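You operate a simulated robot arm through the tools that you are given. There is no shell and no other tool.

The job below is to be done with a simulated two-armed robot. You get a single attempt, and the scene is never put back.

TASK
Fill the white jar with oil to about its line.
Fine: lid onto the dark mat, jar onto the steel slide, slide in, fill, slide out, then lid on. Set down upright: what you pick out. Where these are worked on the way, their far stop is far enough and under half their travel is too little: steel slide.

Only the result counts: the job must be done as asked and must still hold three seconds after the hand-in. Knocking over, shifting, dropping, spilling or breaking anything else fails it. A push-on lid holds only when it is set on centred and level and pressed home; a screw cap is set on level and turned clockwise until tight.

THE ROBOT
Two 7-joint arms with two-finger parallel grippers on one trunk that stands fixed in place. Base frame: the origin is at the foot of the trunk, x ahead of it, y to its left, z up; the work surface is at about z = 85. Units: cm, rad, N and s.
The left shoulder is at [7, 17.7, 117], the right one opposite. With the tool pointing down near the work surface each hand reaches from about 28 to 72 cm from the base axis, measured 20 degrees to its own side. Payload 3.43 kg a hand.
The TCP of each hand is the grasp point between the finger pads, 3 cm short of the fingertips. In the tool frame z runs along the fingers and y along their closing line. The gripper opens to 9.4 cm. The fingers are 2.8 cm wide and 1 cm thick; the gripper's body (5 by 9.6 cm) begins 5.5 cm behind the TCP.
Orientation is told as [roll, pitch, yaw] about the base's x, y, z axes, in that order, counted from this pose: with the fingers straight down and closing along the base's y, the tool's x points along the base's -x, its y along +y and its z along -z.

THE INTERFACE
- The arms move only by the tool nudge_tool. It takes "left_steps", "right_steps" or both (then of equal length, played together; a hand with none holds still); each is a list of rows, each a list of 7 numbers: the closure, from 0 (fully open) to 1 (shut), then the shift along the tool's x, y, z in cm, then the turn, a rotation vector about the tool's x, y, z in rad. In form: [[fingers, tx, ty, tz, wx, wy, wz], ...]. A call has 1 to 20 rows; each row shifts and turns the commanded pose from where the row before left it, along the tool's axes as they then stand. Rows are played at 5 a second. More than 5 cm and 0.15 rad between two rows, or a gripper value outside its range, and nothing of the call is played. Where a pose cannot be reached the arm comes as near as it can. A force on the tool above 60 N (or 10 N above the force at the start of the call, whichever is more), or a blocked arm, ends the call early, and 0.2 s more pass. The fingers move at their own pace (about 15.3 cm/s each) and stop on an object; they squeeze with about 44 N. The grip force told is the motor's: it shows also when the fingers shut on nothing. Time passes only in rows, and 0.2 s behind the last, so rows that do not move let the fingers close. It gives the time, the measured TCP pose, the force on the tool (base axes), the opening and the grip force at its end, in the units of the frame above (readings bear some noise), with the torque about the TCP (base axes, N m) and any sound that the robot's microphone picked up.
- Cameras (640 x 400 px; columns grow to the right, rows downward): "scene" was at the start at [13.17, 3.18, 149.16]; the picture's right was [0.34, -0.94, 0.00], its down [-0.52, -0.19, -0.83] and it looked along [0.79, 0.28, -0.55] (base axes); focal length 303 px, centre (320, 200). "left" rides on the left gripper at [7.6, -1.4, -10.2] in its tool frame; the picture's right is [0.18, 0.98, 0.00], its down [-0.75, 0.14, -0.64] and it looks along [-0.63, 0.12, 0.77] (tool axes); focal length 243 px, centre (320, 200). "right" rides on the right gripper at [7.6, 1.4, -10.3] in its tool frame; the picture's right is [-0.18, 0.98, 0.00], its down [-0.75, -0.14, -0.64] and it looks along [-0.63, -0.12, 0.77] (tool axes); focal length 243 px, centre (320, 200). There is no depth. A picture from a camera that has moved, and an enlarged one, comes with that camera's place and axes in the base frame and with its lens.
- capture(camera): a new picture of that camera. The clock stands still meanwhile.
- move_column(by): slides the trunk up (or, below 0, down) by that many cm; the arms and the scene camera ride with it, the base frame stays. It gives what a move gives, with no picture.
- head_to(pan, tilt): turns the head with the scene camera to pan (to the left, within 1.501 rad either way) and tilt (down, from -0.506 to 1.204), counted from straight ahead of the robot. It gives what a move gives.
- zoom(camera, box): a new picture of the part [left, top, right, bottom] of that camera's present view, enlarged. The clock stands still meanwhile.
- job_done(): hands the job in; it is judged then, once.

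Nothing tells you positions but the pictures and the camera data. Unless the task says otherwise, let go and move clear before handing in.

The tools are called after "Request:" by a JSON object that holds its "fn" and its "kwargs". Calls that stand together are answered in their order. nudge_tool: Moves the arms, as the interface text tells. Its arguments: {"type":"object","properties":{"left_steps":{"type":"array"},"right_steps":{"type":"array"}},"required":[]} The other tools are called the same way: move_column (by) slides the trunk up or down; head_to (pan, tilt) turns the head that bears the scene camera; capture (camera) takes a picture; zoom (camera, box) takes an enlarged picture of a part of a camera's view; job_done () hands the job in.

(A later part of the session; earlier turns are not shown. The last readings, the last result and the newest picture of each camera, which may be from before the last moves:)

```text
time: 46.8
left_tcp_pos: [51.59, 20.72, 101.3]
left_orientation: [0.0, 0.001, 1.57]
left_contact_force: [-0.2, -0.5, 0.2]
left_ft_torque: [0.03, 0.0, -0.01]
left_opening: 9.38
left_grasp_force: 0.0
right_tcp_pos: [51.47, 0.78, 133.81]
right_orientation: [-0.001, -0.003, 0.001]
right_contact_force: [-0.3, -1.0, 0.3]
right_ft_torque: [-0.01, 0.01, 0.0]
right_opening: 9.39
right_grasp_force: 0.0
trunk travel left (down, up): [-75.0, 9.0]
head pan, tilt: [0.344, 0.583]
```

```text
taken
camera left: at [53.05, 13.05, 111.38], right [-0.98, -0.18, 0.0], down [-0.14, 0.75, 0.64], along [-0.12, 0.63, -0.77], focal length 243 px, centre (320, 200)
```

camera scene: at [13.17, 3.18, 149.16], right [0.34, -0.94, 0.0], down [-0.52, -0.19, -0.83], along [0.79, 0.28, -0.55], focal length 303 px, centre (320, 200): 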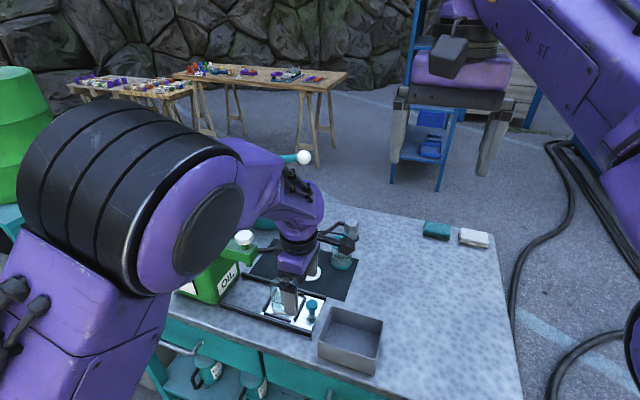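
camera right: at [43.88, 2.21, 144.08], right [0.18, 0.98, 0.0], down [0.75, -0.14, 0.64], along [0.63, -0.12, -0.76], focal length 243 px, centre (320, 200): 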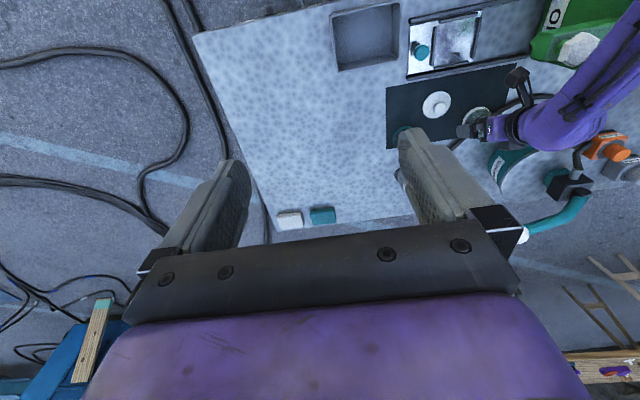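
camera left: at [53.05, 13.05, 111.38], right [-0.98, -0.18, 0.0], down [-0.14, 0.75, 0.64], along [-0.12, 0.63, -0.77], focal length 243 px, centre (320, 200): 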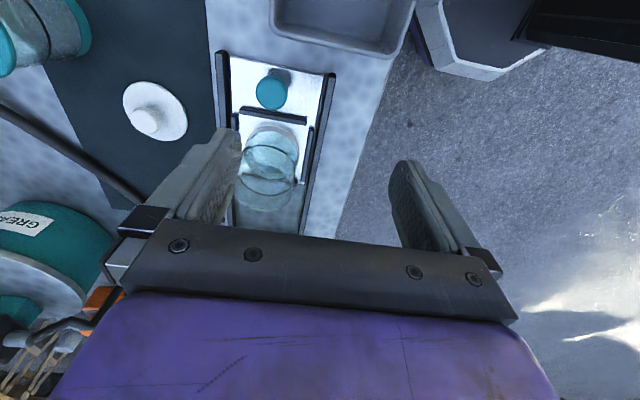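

The hand is straight down with the fingers closing along x. I'll move over the knob, near (55.6, 20.2), and look again from closer.

Request:
{"fn": "nudge_tool", "kwargs": {"left_steps": [[0, 0.25, -2.0, 1.5, 0, 0, 0], [0, 0.25, -2.0, 1.5, 0, 0, 0], [0, 0, 0, 1.5, 0, 0, 0], [0, 0, 0, 0, 0, 0, 0]]}}

Request:
{"fn": "capture", "kwargs": {"camera": "left"}}

Request:
{"fn": "zoom", "kwargs": {"camera": "scene", "box": [240, 240, 350, 345]}}

```text
time: 47.8
left_tcp_pos: [55.41, 20.11, 96.63]
left_orientation: [0.0, 0.0, 1.568]
left_contact_force: [-0.4, -0.3, 0.2]
left_ft_torque: [-0.01, 0.0, 0.02]
left_opening: 9.41
left_grasp_force: 0.1
right_tcp_pos: [51.5, 0.71, 133.86]
right_orientation: [0.0, -0.004, 0.0]
right_contact_force: [0.2, 0.1, -0.8]
right_ft_torque: [-0.02, 0.0, -0.01]
right_opening: 9.38
right_grasp_force: 0.1
trunk travel left (down, up): [-75.0, 9.0]
head pan, tilt: [0.344, 0.583]
```

```text
taken
camera left: at [56.98, 12.46, 106.82], right [-0.98, -0.18, 0.0], down [-0.14, 0.75, 0.64], along [-0.12, 0.63, -0.77], focal length 243 px, centre (320, 200)
```

left: 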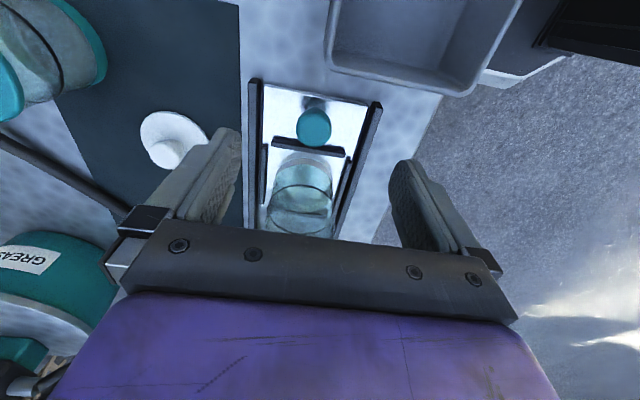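

```text
3.81 times, centred on (295, 292) of scene
camera zoom: at [13.18, 3.18, 149.16], right [0.34, -0.94, 0.0], down [-0.52, -0.19, -0.83], along [0.79, 0.28, -0.55], focal length 1153 px, centre (415, -152)
```

zoom: 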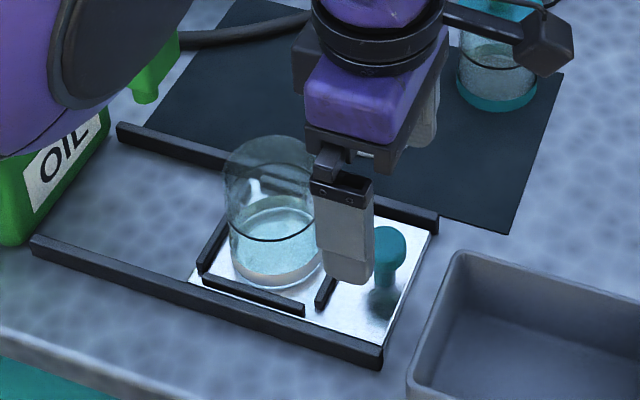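

Knob is at about (55.95, 20.05). I'll shift 0.4 cm in x, descend so the pads cover the knob head, and grip it.

Request:
{"fn": "nudge_tool", "kwargs": {"left_steps": [[0, 0, -0.13, 1.6, 0, 0, 0], [0, 0, -0.13, 1.6, 0, 0, 0], [0, 0, -0.13, 1.6, 0, 0, 0], [0, 0, 0, 1.6, 0, 0, 0], [0, 0, 0, 0, 0, 0, 0]]}}

Request:
{"fn": "capture", "kwargs": {"camera": "left"}}

Request:
{"fn": "zoom", "kwargs": {"camera": "scene", "box": [240, 240, 350, 345]}}

```text
time: 49.0
left_tcp_pos: [56.08, 20.25, 90.16]
left_orientation: [0.0, -0.001, 1.57]
left_contact_force: [0.5, -0.3, -0.7]
left_ft_torque: [-0.01, 0.0, 0.02]
left_opening: 9.42
left_grasp_force: 0.0
right_tcp_pos: [51.48, 0.72, 133.84]
right_orientation: [-0.001, -0.002, 0.001]
right_contact_force: [0.5, -0.1, 0.2]
right_ft_torque: [0.02, 0.02, -0.01]
right_opening: 9.4
right_grasp_force: 0.1
trunk travel left (down, up): [-75.0, 9.0]
head pan, tilt: [0.344, 0.583]
```

```text
taken
camera left: at [57.51, 12.56, 100.44], right [-0.98, -0.18, 0.0], down [-0.14, 0.75, 0.64], along [-0.12, 0.63, -0.77], focal length 243 px, centre (320, 200)
```

left: 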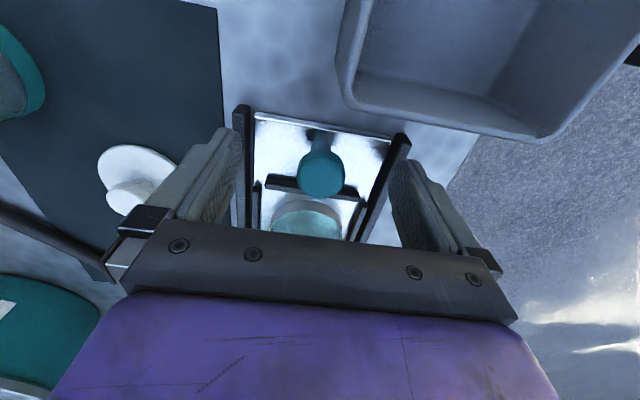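

```text
3.81 times, centred on (295, 292) of scene
camera zoom: at [13.14, 3.17, 149.16], right [0.34, -0.94, 0.0], down [-0.52, -0.19, -0.83], along [0.79, 0.28, -0.55], focal length 1153 px, centre (415, -152)
```

zoom: 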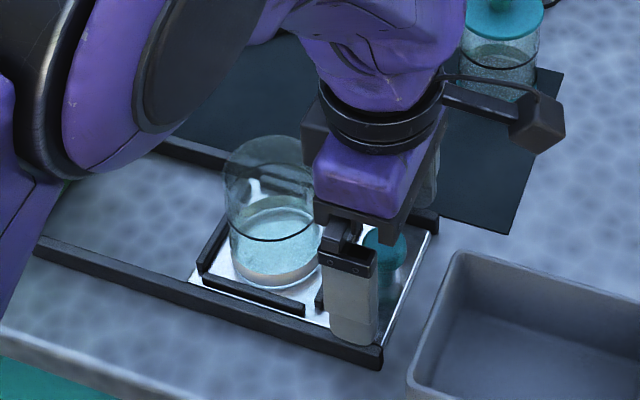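

The knob sits between the fingers. Closing on it.

Request:
{"fn": "nudge_tool", "kwargs": {"left_steps": [[1, 0, 0, 0, 0, 0, 0], [1, 0, 0, 0, 0, 0, 0], [1, 0, 0, 0, 0, 0, 0], [1, 0, 0, 0, 0, 0, 0]]}}

Request:
{"fn": "capture", "kwargs": {"camera": "left"}}

```text
time: 50.0
left_tcp_pos: [56.03, 20.19, 90.28]
left_orientation: [0.001, 0.001, 1.569]
left_contact_force: [-4.7, -0.4, -3.1]
left_ft_torque: [0.19, 0.05, 0.06]
left_opening: 2.66
left_grasp_force: 44.6
right_tcp_pos: [51.36, 0.61, 133.85]
right_orientation: [0.001, -0.003, 0.001]
right_contact_force: [-0.4, 0.6, 0.0]
right_ft_torque: [-0.02, 0.01, -0.04]
right_opening: 9.4
right_grasp_force: 0.1
trunk travel left (down, up): [-75.0, 9.0]
head pan, tilt: [0.344, 0.583]
```

```text
taken
camera left: at [57.45, 12.57, 100.42], right [-0.98, -0.18, 0.0], down [-0.14, 0.75, 0.64], along [-0.12, 0.63, -0.77], focal length 243 px, centre (320, 200)
```

left: 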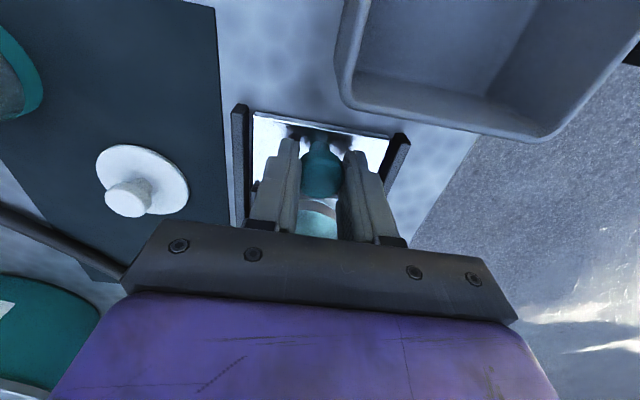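

Gripped at 2.66 cm. Now I'll push the slide slowly toward +y, first 4 cm, and check.

Request:
{"fn": "nudge_tool", "kwargs": {"left_steps": [[1, -0.3, 0, 0, 0, 0, 0], [1, -0.5, 0, 0, 0, 0, 0], [1, -0.6, 0, 0, 0, 0, 0], [1, -0.6, 0, 0, 0, 0, 0], [1, -0.6, 0, 0, 0, 0, 0], [1, -0.6, 0, 0, 0, 0, 0], [1, -0.5, 0, 0, 0, 0, 0], [1, -0.3, 0, 0, 0, 0, 0], [1, 0, 0, 0, 0, 0, 0]]}}

Request:
{"fn": "zoom", "kwargs": {"camera": "scene", "box": [220, 220, 350, 345]}}

Request:
{"fn": "zoom", "kwargs": {"camera": "right", "box": [390, 0, 640, 140]}}

```text
time: 52.0
left_tcp_pos: [56.07, 24.18, 90.27]
left_orientation: [0.002, 0.0, 1.569]
left_contact_force: [-5.7, 0.2, -13.1]
left_ft_torque: [0.49, 0.05, 0.05]
left_opening: 2.66
left_grasp_force: 45.6
right_tcp_pos: [51.57, 0.72, 133.76]
right_orientation: [0.0, 0.0, 0.001]
right_contact_force: [0.3, 0.3, -0.3]
right_ft_torque: [-0.01, -0.02, 0.0]
right_opening: 9.39
right_grasp_force: 0.0
trunk travel left (down, up): [-75.0, 9.0]
head pan, tilt: [0.344, 0.583]
```

```text
3.20 times, centred on (285, 282) of scene
camera zoom: at [13.27, 3.26, 149.14], right [0.34, -0.94, 0.0], down [-0.52, -0.19, -0.83], along [0.79, 0.28, -0.55], focal length 968 px, centre (432, -64)
```

zoom: 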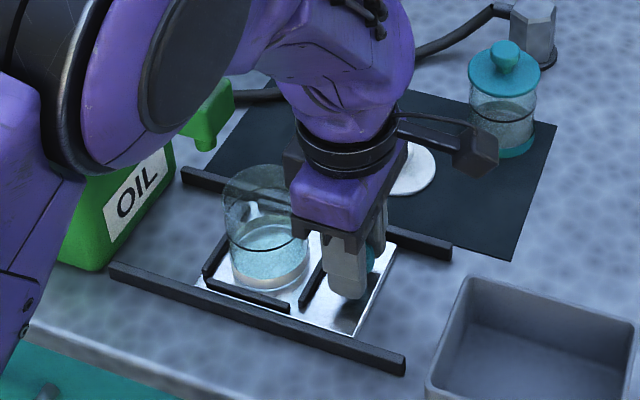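

```text
2.56 times, centred on (515, 70) of right
camera zoom: at [43.99, 2.29, 144.04], right [0.18, 0.98, 0.0], down [0.75, -0.14, 0.64], along [0.63, -0.12, -0.77], focal length 621 px, centre (-179, 533)
```

zoom: 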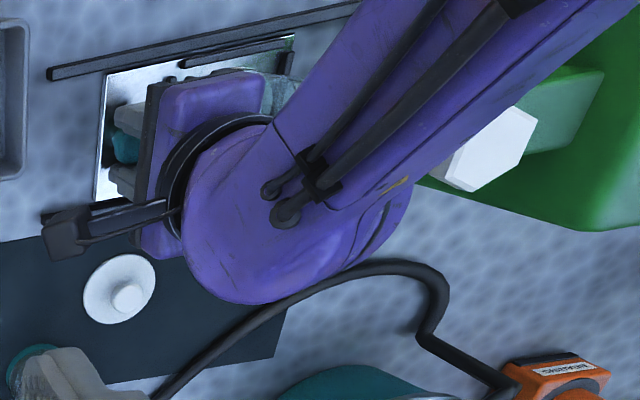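

The slide moved 4 cm with the jar in place. There is a slight upward pull on the knob, so I'll ease down 0.1 cm and continue in short strokes toward the far stop.

Request:
{"fn": "nudge_tool", "kwargs": {"left_steps": [[1, 0, 0, 0.1, 0, 0, 0], [1, -0.3, 0, 0.05, 0, 0, 0], [1, -0.5, 0, 0, 0, 0, 0], [1, -0.5, 0, 0, 0, 0, 0], [1, -0.5, 0, 0, 0, 0, 0], [1, -0.3, 0, 0, 0, 0, 0], [1, 0, 0, 0, 0, 0, 0]]}}

Request:
{"fn": "zoom", "kwargs": {"camera": "scene", "box": [220, 220, 350, 345]}}

Request:
{"fn": "zoom", "kwargs": {"camera": "right", "box": [390, 0, 640, 140]}}

Request:
{"fn": "capture", "kwargs": {"camera": "left"}}

```text
time: 53.6
left_tcp_pos: [56.1, 26.28, 90.16]
left_orientation: [-0.001, -0.001, 1.572]
left_contact_force: [-2.4, 0.7, 7.0]
left_ft_torque: [-1.21, 0.17, 0.02]
left_opening: 2.65
left_grasp_force: 44.6
right_tcp_pos: [51.44, 0.78, 133.99]
right_orientation: [0.0, -0.004, 0.003]
right_contact_force: [0.0, 0.1, -0.2]
right_ft_torque: [0.0, 0.0, 0.0]
right_opening: 9.4
right_grasp_force: 0.0
trunk travel left (down, up): [-75.0, 9.0]
head pan, tilt: [0.344, 0.583]
```

```text
3.20 times, centred on (285, 282) of scene
camera zoom: at [13.02, 3.17, 149.18], right [0.34, -0.94, 0.0], down [-0.52, -0.19, -0.83], along [0.79, 0.28, -0.55], focal length 968 px, centre (432, -64)
```

zoom: 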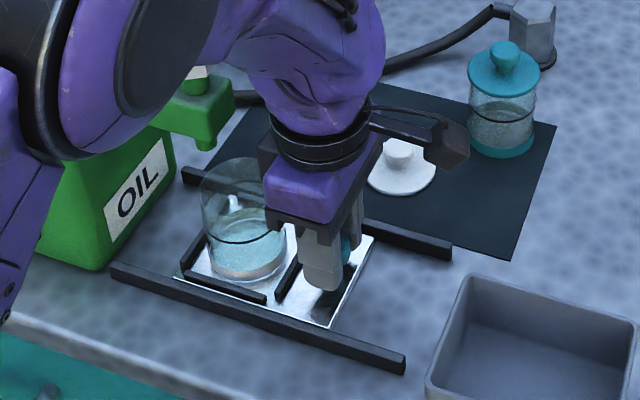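

```text
2.56 times, centred on (515, 70) of right
camera zoom: at [43.75, 2.2, 144.14], right [0.18, 0.98, 0.0], down [0.75, -0.14, 0.65], along [0.63, -0.12, -0.76], focal length 621 px, centre (-179, 533)
```

zoom: 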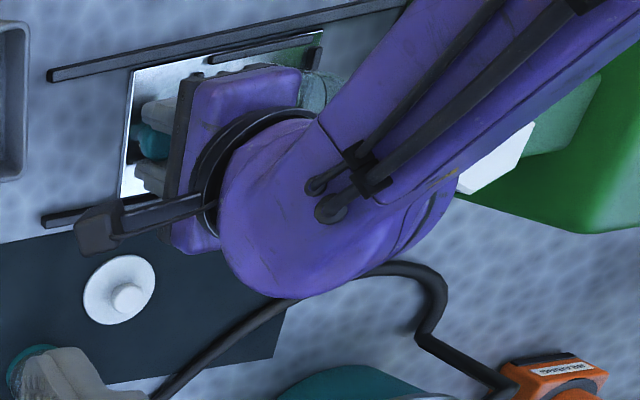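

```text
taken
camera left: at [57.41, 18.57, 100.43], right [-0.98, -0.18, 0.0], down [-0.14, 0.75, 0.64], along [-0.12, 0.63, -0.77], focal length 243 px, centre (320, 200)
```

left: 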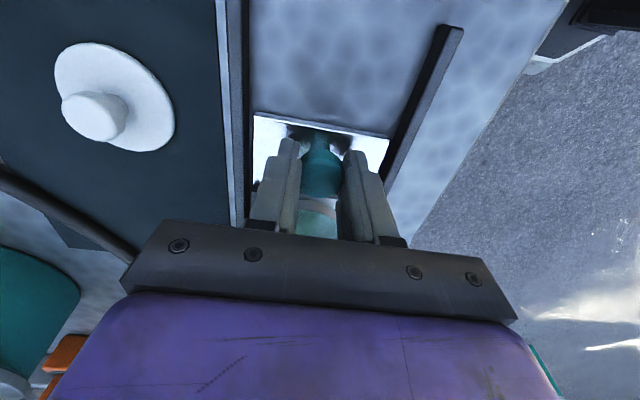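

Clear so far. I'll continue in small strokes; the far stop should come within about 2–3 cm.

Request:
{"fn": "nudge_tool", "kwargs": {"left_steps": [[1, -0.3, 0, 0, 0, 0, 0], [1, -0.4, 0, 0, 0, 0, 0], [1, -0.4, 0, 0, 0, 0, 0], [1, -0.3, 0, 0, 0, 0, 0], [1, 0, 0, 0, 0, 0, 0]]}}

Request:
{"fn": "zoom", "kwargs": {"camera": "scene", "box": [220, 220, 350, 345]}}

Request:
{"fn": "zoom", "kwargs": {"camera": "right", "box": [390, 0, 640, 140]}}

```text
time: 54.8
left_tcp_pos: [56.12, 27.66, 90.15]
left_orientation: [-0.002, 0.0, 1.569]
left_contact_force: [4.4, -0.1, 11.5]
left_ft_torque: [-0.7, -0.17, -0.03]
left_opening: 2.63
left_grasp_force: 45.2
right_tcp_pos: [51.45, 0.76, 133.84]
right_orientation: [0.004, -0.003, 0.0]
right_contact_force: [0.1, 1.3, -0.1]
right_ft_torque: [0.02, -0.03, 0.0]
right_opening: 9.4
right_grasp_force: 0.0
trunk travel left (down, up): [-75.0, 9.0]
head pan, tilt: [0.344, 0.583]
```

```text
3.20 times, centred on (285, 282) of scene
camera zoom: at [13.11, 3.12, 149.17], right [0.34, -0.94, 0.0], down [-0.52, -0.19, -0.83], along [0.79, 0.28, -0.55], focal length 968 px, centre (432, -64)
```

zoom: 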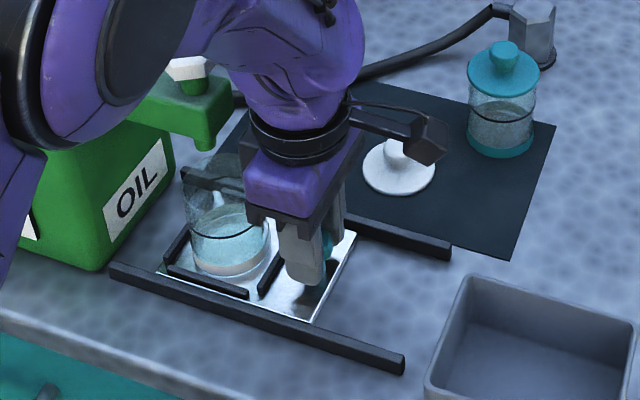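

```text
2.56 times, centred on (515, 70) of right
camera zoom: at [43.84, 2.15, 144.1], right [0.18, 0.98, 0.0], down [0.75, -0.14, 0.64], along [0.63, -0.12, -0.76], focal length 621 px, centre (-179, 533)
```

zoom: 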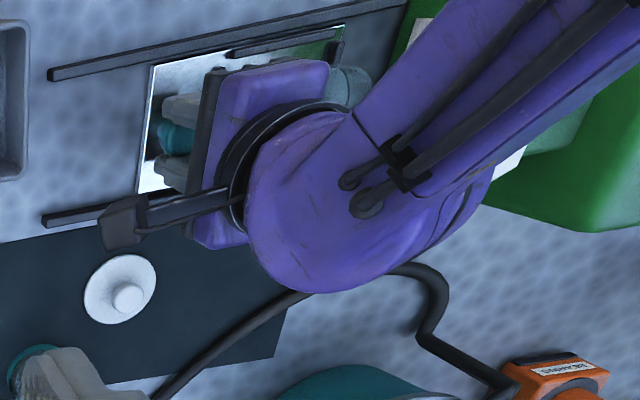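

The slide has gone about 7.4 cm, and the wrist is getting near the valve. I'll let go, rise, and re-grip the knob with the hand leaning back toward −y, which keeps the wrist clear of the spout.

Request:
{"fn": "nudge_tool", "kwargs": {"left_steps": [[0.4, 0, 0, 0, 0, 0, 0], [0.4, 0, 0, 0, 0, 0, 0], [0.4, 0, 0, -1.0, 0, 0, 0], [0.4, 0, 0, -2.0, 0, 0, 0], [0.4, 0, 0, -2.0, 0, 0, 0], [0.4, 2.5, 0, 0, 0, 0, 0], [0.4, 2.5, 0, 0, 0, -0.15, 0], [0.4, 0, 0, 0, 0, -0.15, 0], [0.4, 0, 0, 0, 0, -0.15, 0], [0.4, 0, 0, 0, 0, 0, 0]]}}

Request:
{"fn": "capture", "kwargs": {"camera": "left"}}

Request:
{"fn": "zoom", "kwargs": {"camera": "scene", "box": [200, 210, 360, 345]}}

Request:
{"fn": "zoom", "kwargs": {"camera": "right", "box": [390, 0, 640, 140]}}

```text
time: 57.0
left_tcp_pos: [55.88, 23.33, 95.07]
left_orientation: [0.004, -0.436, 1.591]
left_contact_force: [-0.7, 0.2, -0.3]
left_ft_torque: [0.0, 0.0, 0.02]
left_opening: 5.64
left_grasp_force: 0.0
right_tcp_pos: [51.5, 0.67, 133.88]
right_orientation: [0.001, -0.004, 0.004]
right_contact_force: [-0.8, 0.2, 0.2]
right_ft_torque: [0.03, -0.02, -0.03]
right_opening: 9.43
right_grasp_force: 0.0
trunk travel left (down, up): [-75.0, 9.0]
head pan, tilt: [0.344, 0.583]
```

```text
taken
camera left: at [57.57, 12.04, 101.05], right [-0.98, -0.19, -0.07], down [-0.15, 0.41, 0.9], along [-0.14, 0.89, -0.43], focal length 243 px, centre (320, 200)
```

left: 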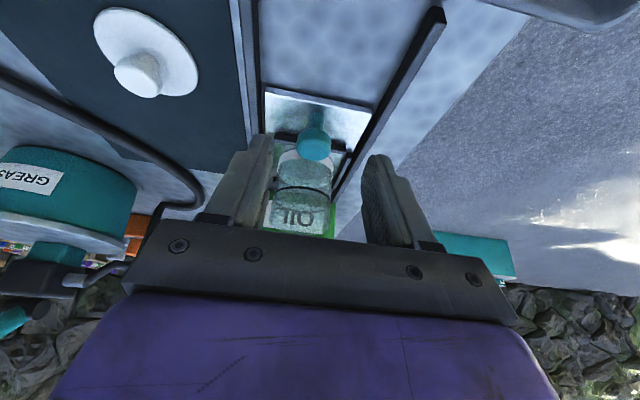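

```text
2.96 times, centred on (280, 278) of scene
camera zoom: at [13.14, 3.06, 149.16], right [0.34, -0.94, 0.0], down [-0.52, -0.18, -0.83], along [0.79, 0.28, -0.55], focal length 897 px, centre (438, -30)
```

zoom: 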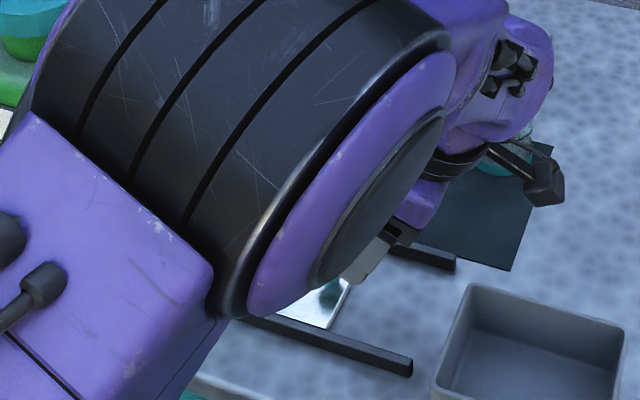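

```text
2.56 times, centred on (515, 70) of right
camera zoom: at [43.86, 2.09, 144.09], right [0.18, 0.98, 0.0], down [0.75, -0.14, 0.64], along [0.63, -0.12, -0.76], focal length 621 px, centre (-179, 533)
```

zoom: 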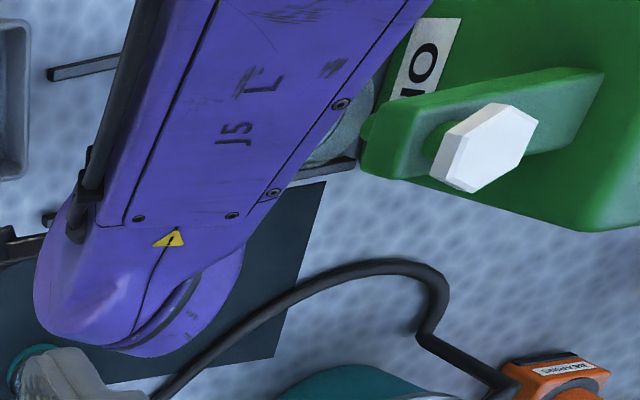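

The elbow swung in a larger motion. I'll let it settle and check the pose and full scene.

Request:
{"fn": "nudge_tool", "kwargs": {"left_steps": [[0.4, 0, 0, 0, 0, 0, 0], [0.4, 0, 0, 0, 0, 0, 0]]}}

Request:
{"fn": "capture", "kwargs": {"camera": "scene"}}

Request:
{"fn": "capture", "kwargs": {"camera": "right"}}

Request:
{"fn": "capture", "kwargs": {"camera": "left"}}

```text
time: 57.6
left_tcp_pos: [55.83, 23.32, 94.99]
left_orientation: [0.003, -0.432, 1.589]
left_contact_force: [-0.7, 0.6, 0.1]
left_ft_torque: [-0.01, 0.02, -0.01]
left_opening: 5.63
left_grasp_force: 0.1
right_tcp_pos: [51.48, 0.7, 133.81]
right_orientation: [0.0, -0.004, 0.0]
right_contact_force: [0.2, -0.7, 0.0]
right_ft_torque: [0.02, -0.02, 0.01]
right_opening: 9.4
right_grasp_force: 0.0
trunk travel left (down, up): [-75.0, 9.0]
head pan, tilt: [0.344, 0.583]
```

```text
taken
camera scene: at [13.16, 3.14, 149.16], right [0.34, -0.94, 0.0], down [-0.52, -0.19, -0.83], along [0.79, 0.28, -0.55], focal length 303 px, centre (320, 200)
```

scene: 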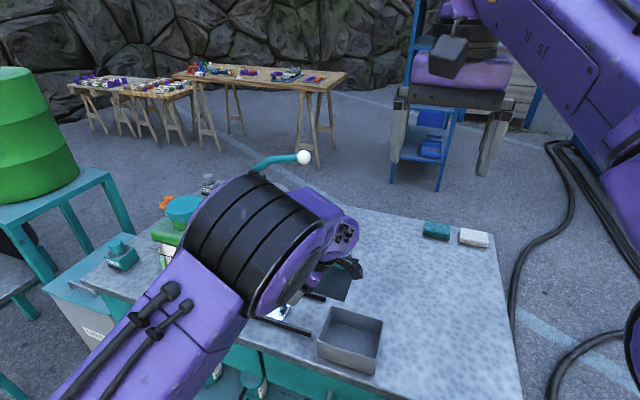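

```text
taken
camera right: at [43.88, 2.17, 144.09], right [0.18, 0.98, 0.0], down [0.75, -0.14, 0.64], along [0.63, -0.12, -0.76], focal length 243 px, centre (320, 200)
```

right: 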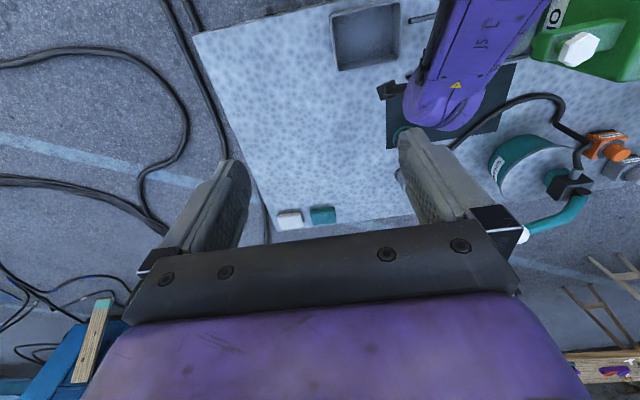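

```text
taken
camera left: at [57.55, 12.02, 101.04], right [-0.98, -0.19, -0.07], down [-0.15, 0.41, 0.9], along [-0.14, 0.89, -0.43], focal length 243 px, centre (320, 200)
```

left: 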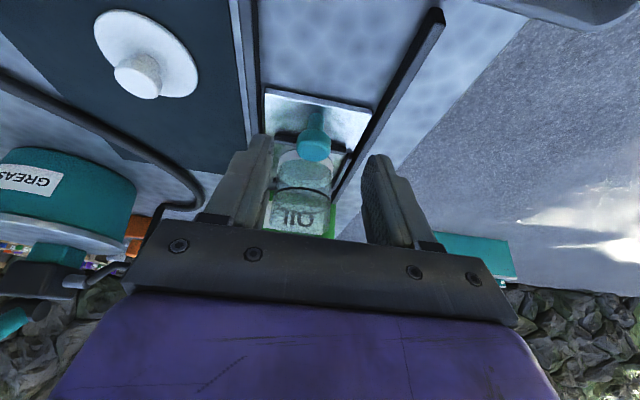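

The leaning posture forces an awkward elbow. I'll undo it: rise, straighten, turn back to yaw 0, and then approach the knob from the front with a steep forward tilt (about 0.75 rad), which stays clear of the spout.

Request:
{"fn": "nudge_tool", "kwargs": {"left_steps": [[0.4, -0.27, 0, -2.09, 0, 0, 0], [0.4, -0.27, 0, -2.09, 0, 0, 0], [0.4, -0.27, 0, -2.09, 0, 0, 0], [0.4, 0, 0, 0, 0, 0.15, 0], [0.4, 0, 0, 0, 0, 0.15, 0], [0.4, 0, 0, 0, 0, 0.15, 0], [0.4, 0, 0, 0, 0, 0, 0]]}}

Request:
{"fn": "capture", "kwargs": {"camera": "scene"}}

```text
time: 59.2
left_tcp_pos: [55.76, 20.56, 101.28]
left_orientation: [-0.002, 0.001, 1.568]
left_contact_force: [-0.8, -0.5, 0.1]
left_ft_torque: [0.0, -0.03, 0.01]
left_opening: 5.65
left_grasp_force: 0.0
right_tcp_pos: [51.43, 0.68, 133.9]
right_orientation: [0.0, -0.002, 0.002]
right_contact_force: [-0.2, 0.3, -0.7]
right_ft_torque: [0.01, 0.03, -0.01]
right_opening: 9.4
right_grasp_force: 0.0
trunk travel left (down, up): [-75.0, 9.0]
head pan, tilt: [0.344, 0.583]
```

```text
taken
camera scene: at [13.05, 3.04, 149.17], right [0.34, -0.94, 0.0], down [-0.52, -0.18, -0.83], along [0.79, 0.28, -0.55], focal length 303 px, centre (320, 200)
```

scene: 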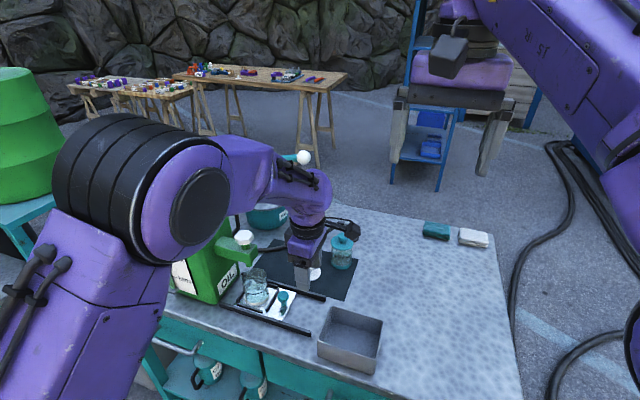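

Back to a comfortable posture. Now turning the yaw back to 0 and tilting forward by 0.75 rad.

Request:
{"fn": "nudge_tool", "kwargs": {"left_steps": [[0.4, 0, 0, 0, 0, 0, 0.15], [0.4, 0, 0, 0, 0, 0, 0.15], [0.4, 0, 0, 0, 0, 0, 0.15], [0.4, 0, 0, 0, 0, 0, 0.15], [0.4, 0, 0, 0, 0, 0, 0.15], [0.4, 0, 0, 0, 0, 0, 0.15], [0.4, 0, 0, 0, 0, 0, 0.15], [0.4, 0, 0, 0, 0, 0, 0.15], [0.4, 0, 0, 0, 0, 0, 0.15], [0.4, 0, 0, 0, 0, 0, 0.15], [0.4, 0, 0, 0, 0, 0, 0.0708], [0.4, 0, 0, 0, 0, -0.15, 0], [0.4, 0, 0, 0, 0, -0.15, 0], [0.4, 0, 0, 0, 0, -0.15, 0], [0.4, 0, 0, 0, 0, -0.15, 0], [0.4, 0, 0, 0, 0, -0.15, 0], [0.4, 0, 0, 0, 0, 0, 0]]}}

Request:
{"fn": "capture", "kwargs": {"camera": "scene"}}

Request:
{"fn": "capture", "kwargs": {"camera": "left"}}

```text
time: 62.8
left_tcp_pos: [55.95, 20.78, 101.11]
left_orientation: [-0.001, -0.752, 0.0]
left_contact_force: [0.1, 0.1, 0.1]
left_ft_torque: [0.02, -0.01, 0.02]
left_opening: 5.63
left_grasp_force: 0.1
right_tcp_pos: [51.61, 0.78, 133.81]
right_orientation: [-0.001, -0.004, 0.004]
right_contact_force: [-0.4, 0.1, -0.1]
right_ft_torque: [0.0, 0.0, -0.02]
right_opening: 9.36
right_grasp_force: 0.0
trunk travel left (down, up): [-75.0, 9.0]
head pan, tilt: [0.344, 0.583]
```

```text
taken
camera scene: at [13.2, 3.21, 149.15], right [0.34, -0.94, 0.0], down [-0.52, -0.19, -0.83], along [0.79, 0.28, -0.55], focal length 303 px, centre (320, 200)
```

scene: 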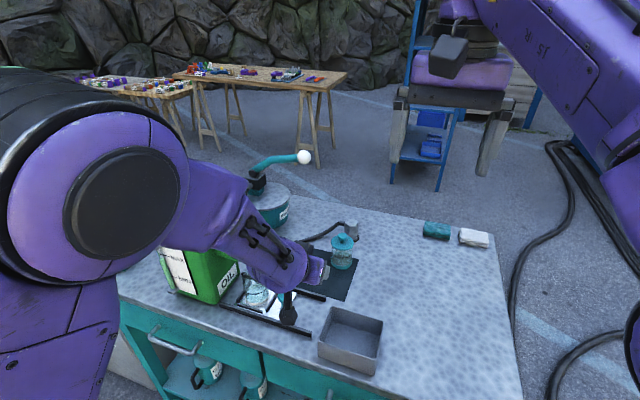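

```text
taken
camera left: at [43.46, 19.24, 103.4], right [-0.13, 0.98, -0.12], down [0.11, 0.14, 0.98], along [0.98, 0.12, -0.13], focal length 243 px, centre (320, 200)
```

left: 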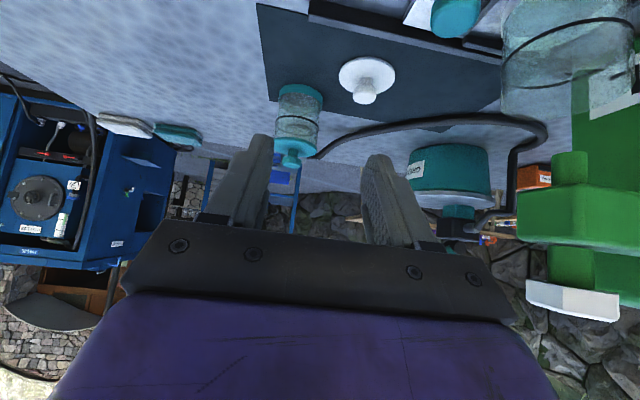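

The approach posture is good. I'll move to a pre-grasp point in front of the knob, now at about (56, 27.5, 88.5), and check.

Request:
{"fn": "nudge_tool", "kwargs": {"left_steps": [[0.52, 2.13, 1.68, 0.3, 0, 0, 0], [0.52, 2.13, 1.68, 0.3, 0, 0, 0], [0.52, 2.13, 1.68, 0.3, 0, 0, 0], [0.52, 2.13, 1.66, 0.3, 0, 0, 0], [0.52, 0, 0, 0, 0, 0, 0]]}}

Request:
{"fn": "capture", "kwargs": {"camera": "left"}}

Request:
{"fn": "capture", "kwargs": {"camera": "scene"}}

Request:
{"fn": "zoom", "kwargs": {"camera": "right", "box": [390, 0, 640, 140]}}

```text
time: 64.0
left_tcp_pos: [50.77, 27.32, 94.41]
left_orientation: [-0.002, -0.749, -0.002]
left_contact_force: [-0.9, 0.2, 0.2]
left_ft_torque: [0.02, 0.0, -0.01]
left_opening: 4.5
left_grasp_force: 0.0
right_tcp_pos: [51.57, 0.59, 133.79]
right_orientation: [0.003, -0.003, 0.002]
right_contact_force: [0.0, -0.4, 0.3]
right_ft_torque: [0.01, 0.0, 0.05]
right_opening: 9.41
right_grasp_force: 0.0
trunk travel left (down, up): [-75.0, 9.0]
head pan, tilt: [0.344, 0.583]
```

```text
taken
camera left: at [38.21, 25.91, 96.67], right [-0.13, 0.98, -0.12], down [0.11, 0.14, 0.98], along [0.98, 0.12, -0.13], focal length 243 px, centre (320, 200)
```

left: 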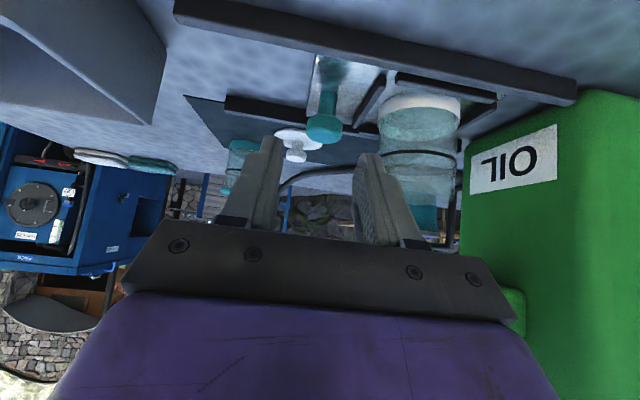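

```text
taken
camera scene: at [13.16, 3.12, 149.16], right [0.34, -0.94, 0.0], down [-0.52, -0.19, -0.83], along [0.79, 0.28, -0.55], focal length 303 px, centre (320, 200)
```

scene: 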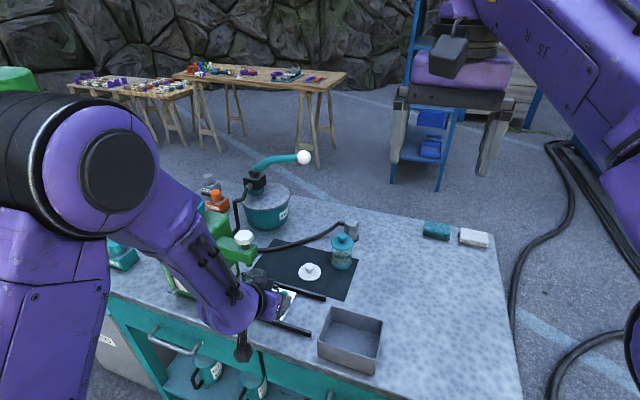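

```text
2.56 times, centred on (515, 70) of right
camera zoom: at [43.88, 2.16, 144.08], right [0.18, 0.98, 0.0], down [0.75, -0.14, 0.64], along [0.63, -0.12, -0.76], focal length 621 px, centre (-179, 533)
```

zoom: 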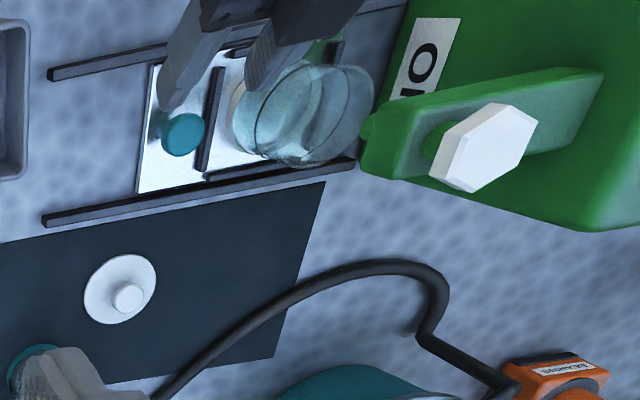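

The knob is at about (56.05, 27.75, 88.7). I'll shift +0.4 in y, narrow the opening a little, advance along the tool axis, and grip.

Request:
{"fn": "nudge_tool", "kwargs": {"left_steps": [[0.57, 0, 0.42, 0, 0, 0, 0], [0.57, 0, 0, 1.5, 0, 0, 0], [0.57, 0, 0, 1.5, 0, 0, 0], [0.57, 0, 0, 1.5, 0, 0, 0], [0.57, 0, 0, 1.0, 0, 0, 0], [0.57, 0, 0, 0, 0, 0, 0]]}}

Request:
{"fn": "capture", "kwargs": {"camera": "left"}}

Request:
{"fn": "zoom", "kwargs": {"camera": "scene", "box": [210, 220, 340, 345]}}

Request:
{"fn": "zoom", "kwargs": {"camera": "right", "box": [390, 0, 550, 100]}}

```text
time: 65.4
left_tcp_pos: [54.34, 27.8, 90.45]
left_orientation: [0.0, -0.752, 0.0]
left_contact_force: [-0.2, 0.1, 1.0]
left_ft_torque: [-0.01, 0.02, -0.02]
left_opening: 4.03
left_grasp_force: 0.2
right_tcp_pos: [51.48, 0.84, 133.8]
right_orientation: [0.0, -0.003, 0.001]
right_contact_force: [0.3, -0.7, 0.3]
right_ft_torque: [-0.01, 0.02, 0.01]
right_opening: 9.4
right_grasp_force: 0.1
trunk travel left (down, up): [-75.0, 9.0]
head pan, tilt: [0.344, 0.583]
```

```text
taken
camera left: at [41.82, 26.41, 92.71], right [-0.13, 0.98, -0.13], down [0.11, 0.14, 0.98], along [0.98, 0.12, -0.13], focal length 243 px, centre (320, 200)
```

left: 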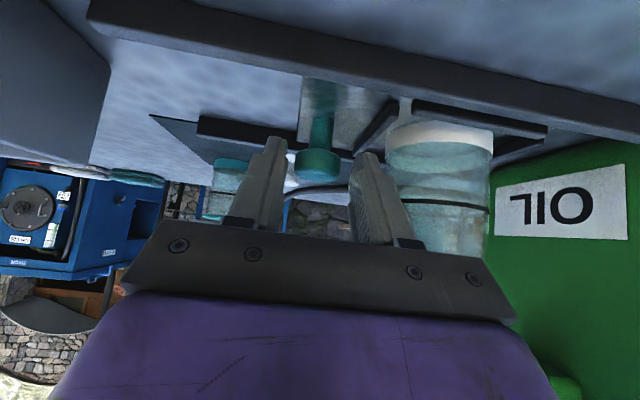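

```text
3.20 times, centred on (275, 282) of scene
camera zoom: at [13.14, 3.18, 149.16], right [0.34, -0.94, 0.0], down [-0.52, -0.19, -0.83], along [0.79, 0.28, -0.55], focal length 968 px, centre (464, -64)
```

zoom: 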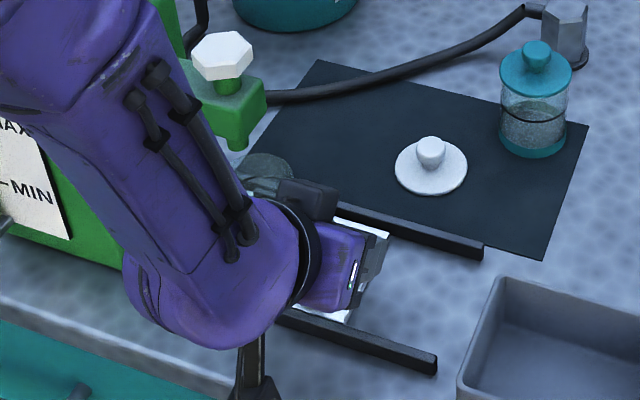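

```text
4.00 times, centred on (470, 50) of right
camera zoom: at [43.86, 2.21, 144.09], right [0.18, 0.98, 0.0], down [0.75, -0.14, 0.64], along [0.63, -0.12, -0.76], focal length 970 px, centre (-280, 800)
```

zoom: 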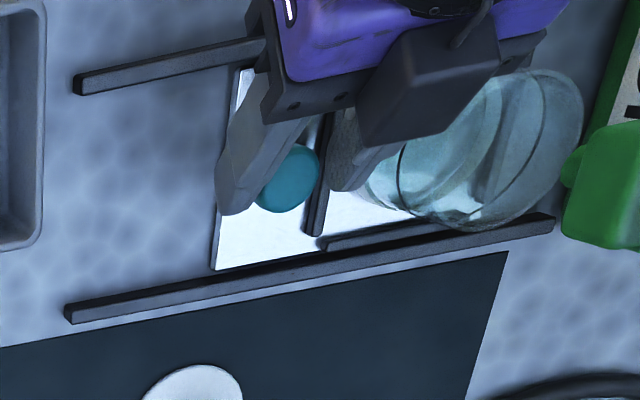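

The knob is between the fingers and everything is clear. Closing on it.

Request:
{"fn": "nudge_tool", "kwargs": {"left_steps": [[0.57, 0, 0, 0.3, 0, 0, 0], [1, 0, 0, 0, 0, 0, 0], [1, 0, 0, 0, 0, 0, 0], [1, 0, 0, 0, 0, 0, 0]]}}

Request:
{"fn": "capture", "kwargs": {"camera": "left"}}

```text
time: 66.4
left_tcp_pos: [54.55, 27.96, 90.18]
left_orientation: [0.001, -0.748, 0.001]
left_contact_force: [0.0, 0.4, 1.5]
left_ft_torque: [0.09, 0.47, 0.04]
left_opening: 2.76
left_grasp_force: 44.8
right_tcp_pos: [51.5, 0.85, 133.89]
right_orientation: [0.0, -0.001, 0.003]
right_contact_force: [-0.5, 0.4, 0.0]
right_ft_torque: [-0.01, 0.04, 0.0]
right_opening: 9.4
right_grasp_force: 0.2
trunk travel left (down, up): [-75.0, 9.0]
head pan, tilt: [0.344, 0.583]
```

```text
taken
camera left: at [42.0, 26.45, 92.47], right [-0.13, 0.98, -0.13], down [0.11, 0.14, 0.98], along [0.98, 0.12, -0.13], focal length 243 px, centre (320, 200)
```

left: 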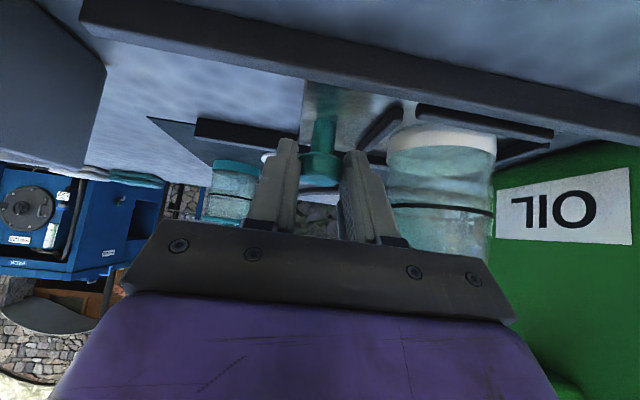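

Gripped. Pushing gently toward the far stop in small steps.

Request:
{"fn": "nudge_tool", "kwargs": {"left_steps": [[1, 0, 0.2, 0, 0, 0, 0], [1, 0, 0.25, 0, 0, 0, 0], [1, 0, 0.25, 0, 0, 0, 0], [1, 0, 0.2, 0, 0, 0, 0], [1, 0, 0, 0, 0, 0, 0]]}}

Request:
{"fn": "zoom", "kwargs": {"camera": "scene", "box": [210, 220, 340, 345]}}

Request:
{"fn": "zoom", "kwargs": {"camera": "right", "box": [390, 0, 590, 120]}}

```text
time: 67.6
left_tcp_pos: [54.56, 28.85, 90.22]
left_orientation: [0.001, -0.749, 0.001]
left_contact_force: [1.1, -0.5, -3.6]
left_ft_torque: [-0.1, -0.66, 0.14]
left_opening: 2.75
left_grasp_force: 45.7
right_tcp_pos: [51.55, 0.85, 133.86]
right_orientation: [-0.001, -0.002, 0.001]
right_contact_force: [-0.8, -0.6, -0.4]
right_ft_torque: [0.02, -0.03, -0.01]
right_opening: 9.38
right_grasp_force: 0.2
trunk travel left (down, up): [-75.0, 9.0]
head pan, tilt: [0.344, 0.583]
```

```text
3.20 times, centred on (275, 282) of scene
camera zoom: at [13.25, 3.22, 149.15], right [0.34, -0.94, 0.0], down [-0.52, -0.19, -0.83], along [0.79, 0.28, -0.55], focal length 968 px, centre (464, -64)
```

zoom: 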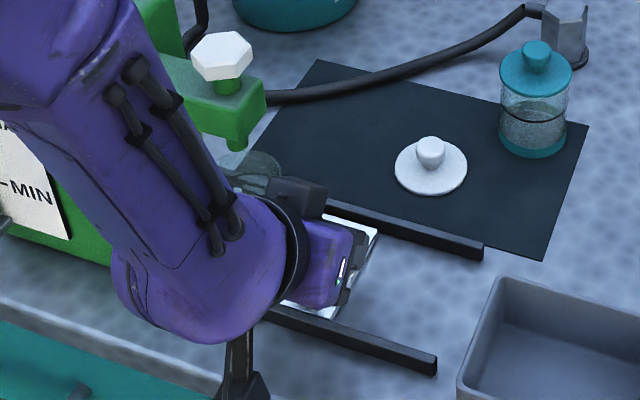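

```text
3.20 times, centred on (490, 60) of right
camera zoom: at [43.97, 2.24, 144.05], right [0.18, 0.98, 0.0], down [0.75, -0.14, 0.64], along [0.63, -0.12, -0.77], focal length 776 px, centre (-224, 648)
```

zoom: 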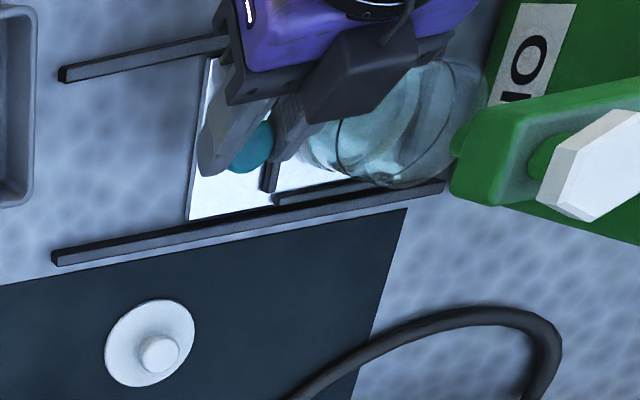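

No stop yet; continuing gently.

Request:
{"fn": "nudge_tool", "kwargs": {"left_steps": [[1, 0, 0.2, 0, 0, 0, 0], [1, 0, 0.2, 0, 0, 0, 0], [1, 0, 0.2, 0, 0, 0, 0], [1, 0, 0, 0, 0, 0, 0]]}}

Request:
{"fn": "zoom", "kwargs": {"camera": "right", "box": [390, 0, 590, 120]}}

Request:
{"fn": "zoom", "kwargs": {"camera": "scene", "box": [210, 220, 340, 345]}}

Request:
{"fn": "capture", "kwargs": {"camera": "left"}}

```text
time: 68.6
left_tcp_pos: [54.64, 28.8, 90.19]
left_orientation: [0.002, -0.744, -0.009]
left_contact_force: [1.1, -29.3, -13.9]
left_ft_torque: [-0.37, -0.6, -0.64]
left_opening: 2.74
left_grasp_force: 44.9
right_tcp_pos: [51.61, 0.17, 133.71]
right_orientation: [0.005, -0.002, 0.003]
right_contact_force: [0.8, -0.1, -0.4]
right_ft_torque: [0.01, 0.0, 0.03]
right_opening: 9.4
right_grasp_force: 0.0
trunk travel left (down, up): [-75.0, 9.0]
head pan, tilt: [0.344, 0.583]
```

```text
3.20 times, centred on (490, 60) of right
camera zoom: at [44.1, 1.67, 144.0], right [0.18, 0.98, 0.01], down [0.75, -0.14, 0.64], along [0.63, -0.11, -0.77], focal length 776 px, centre (-224, 648)
```

zoom: 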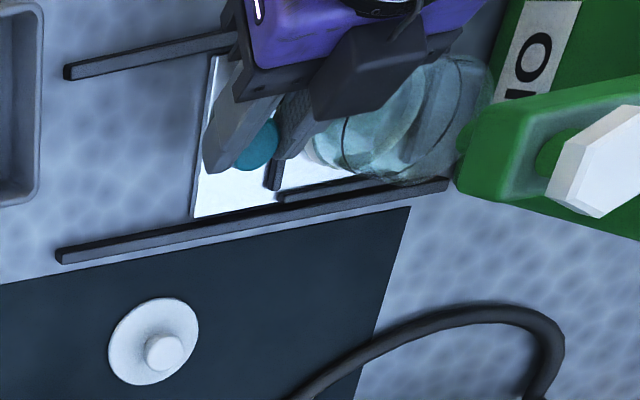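

```text
3.20 times, centred on (275, 282) of scene
camera zoom: at [13.4, 2.57, 149.13], right [0.33, -0.94, 0.0], down [-0.52, -0.18, -0.83], along [0.79, 0.28, -0.55], focal length 968 px, centre (464, -64)
```

zoom: 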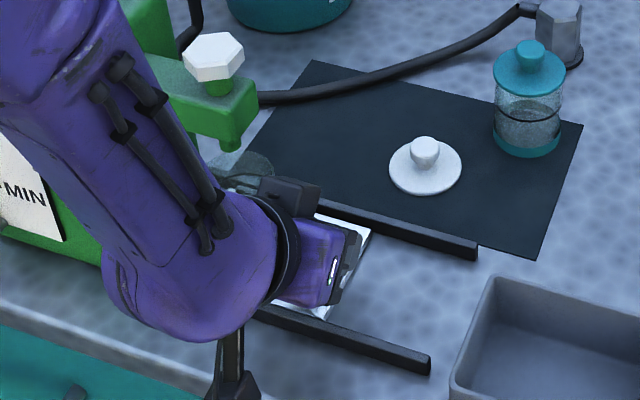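

```text
taken
camera left: at [42.01, 27.42, 92.54], right [-0.13, 0.98, -0.12], down [0.12, 0.14, 0.98], along [0.98, 0.11, -0.14], focal length 243 px, centre (320, 200)
```

left: 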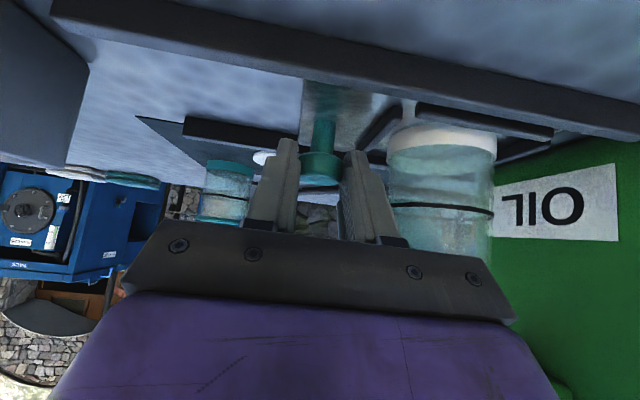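

The y-force jumped to −29 N with no more motion, so that is the far stop. I'll relax the push, release the knob, and back the hand away to see how the jar lines up under the nozzle.

Request:
{"fn": "nudge_tool", "kwargs": {"left_steps": [[1, 0, -0.3, 0, 0, 0, 0], [1, 0, -0.25, 0, 0, 0, 0], [0.55, 0, 0, 0, 0, 0, 0], [0.55, 0, 0, 0, 0, 0, 0], [0.55, 0, 0, -1.5, 0, 0, 0], [0.55, 0, 0, -2.0, 0, 0, 0], [0.55, 0, 0, -2.5, 0, 0, 0], [0.55, 0, -2.0, -2.5, 0, 0, 0], [0.55, 0, -2.5, -1.5, 0, 0, 0], [0.55, 0, 0, 0, 0, 0, 0]]}}

Request:
{"fn": "capture", "kwargs": {"camera": "left"}}

Request:
{"fn": "zoom", "kwargs": {"camera": "scene", "box": [210, 220, 340, 345]}}

Request:
{"fn": "zoom", "kwargs": {"camera": "right", "box": [390, 0, 590, 120]}}

```text
time: 70.8
left_tcp_pos: [47.81, 24.52, 97.25]
left_orientation: [-0.002, -0.748, 0.002]
left_contact_force: [-0.2, -0.4, 0.9]
left_ft_torque: [0.0, 0.0, -0.01]
left_opening: 4.23
left_grasp_force: 0.0
right_tcp_pos: [51.63, 0.75, 133.83]
right_orientation: [0.001, -0.004, 0.002]
right_contact_force: [-0.5, 1.3, 0.1]
right_ft_torque: [-0.02, 0.03, 0.01]
right_opening: 9.4
right_grasp_force: 0.1
trunk travel left (down, up): [-75.0, 9.0]
head pan, tilt: [0.344, 0.583]
```

```text
taken
camera left: at [35.33, 23.06, 99.6], right [-0.13, 0.98, -0.13], down [0.11, 0.14, 0.98], along [0.98, 0.12, -0.13], focal length 243 px, centre (320, 200)
```

left: 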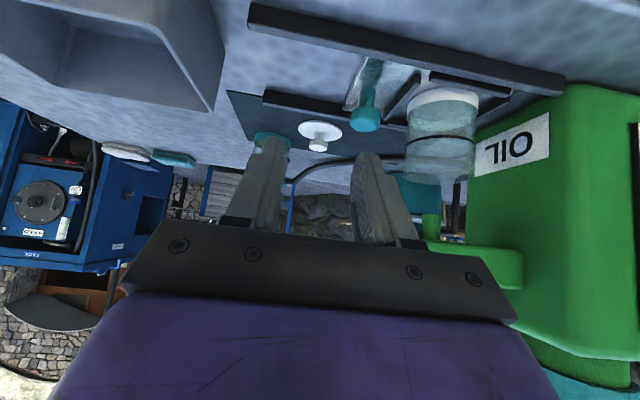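

```text
3.20 times, centred on (275, 282) of scene
camera zoom: at [13.22, 3.29, 149.15], right [0.34, -0.94, 0.0], down [-0.52, -0.19, -0.83], along [0.79, 0.28, -0.55], focal length 968 px, centre (464, -64)
```

zoom: 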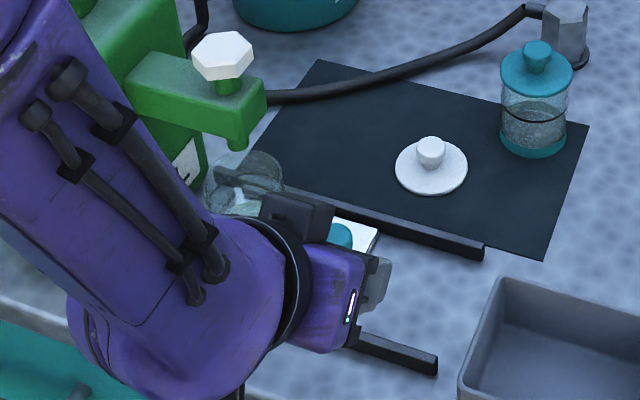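

```text
3.20 times, centred on (490, 60) of right
camera zoom: at [43.94, 2.31, 144.06], right [0.18, 0.98, 0.0], down [0.75, -0.14, 0.64], along [0.63, -0.12, -0.77], focal length 776 px, centre (-224, 648)
```

zoom: 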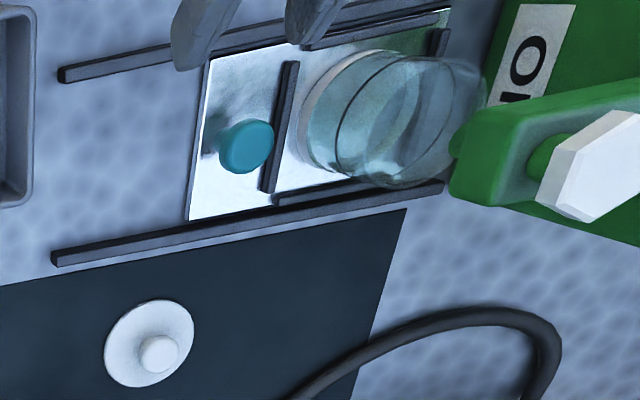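

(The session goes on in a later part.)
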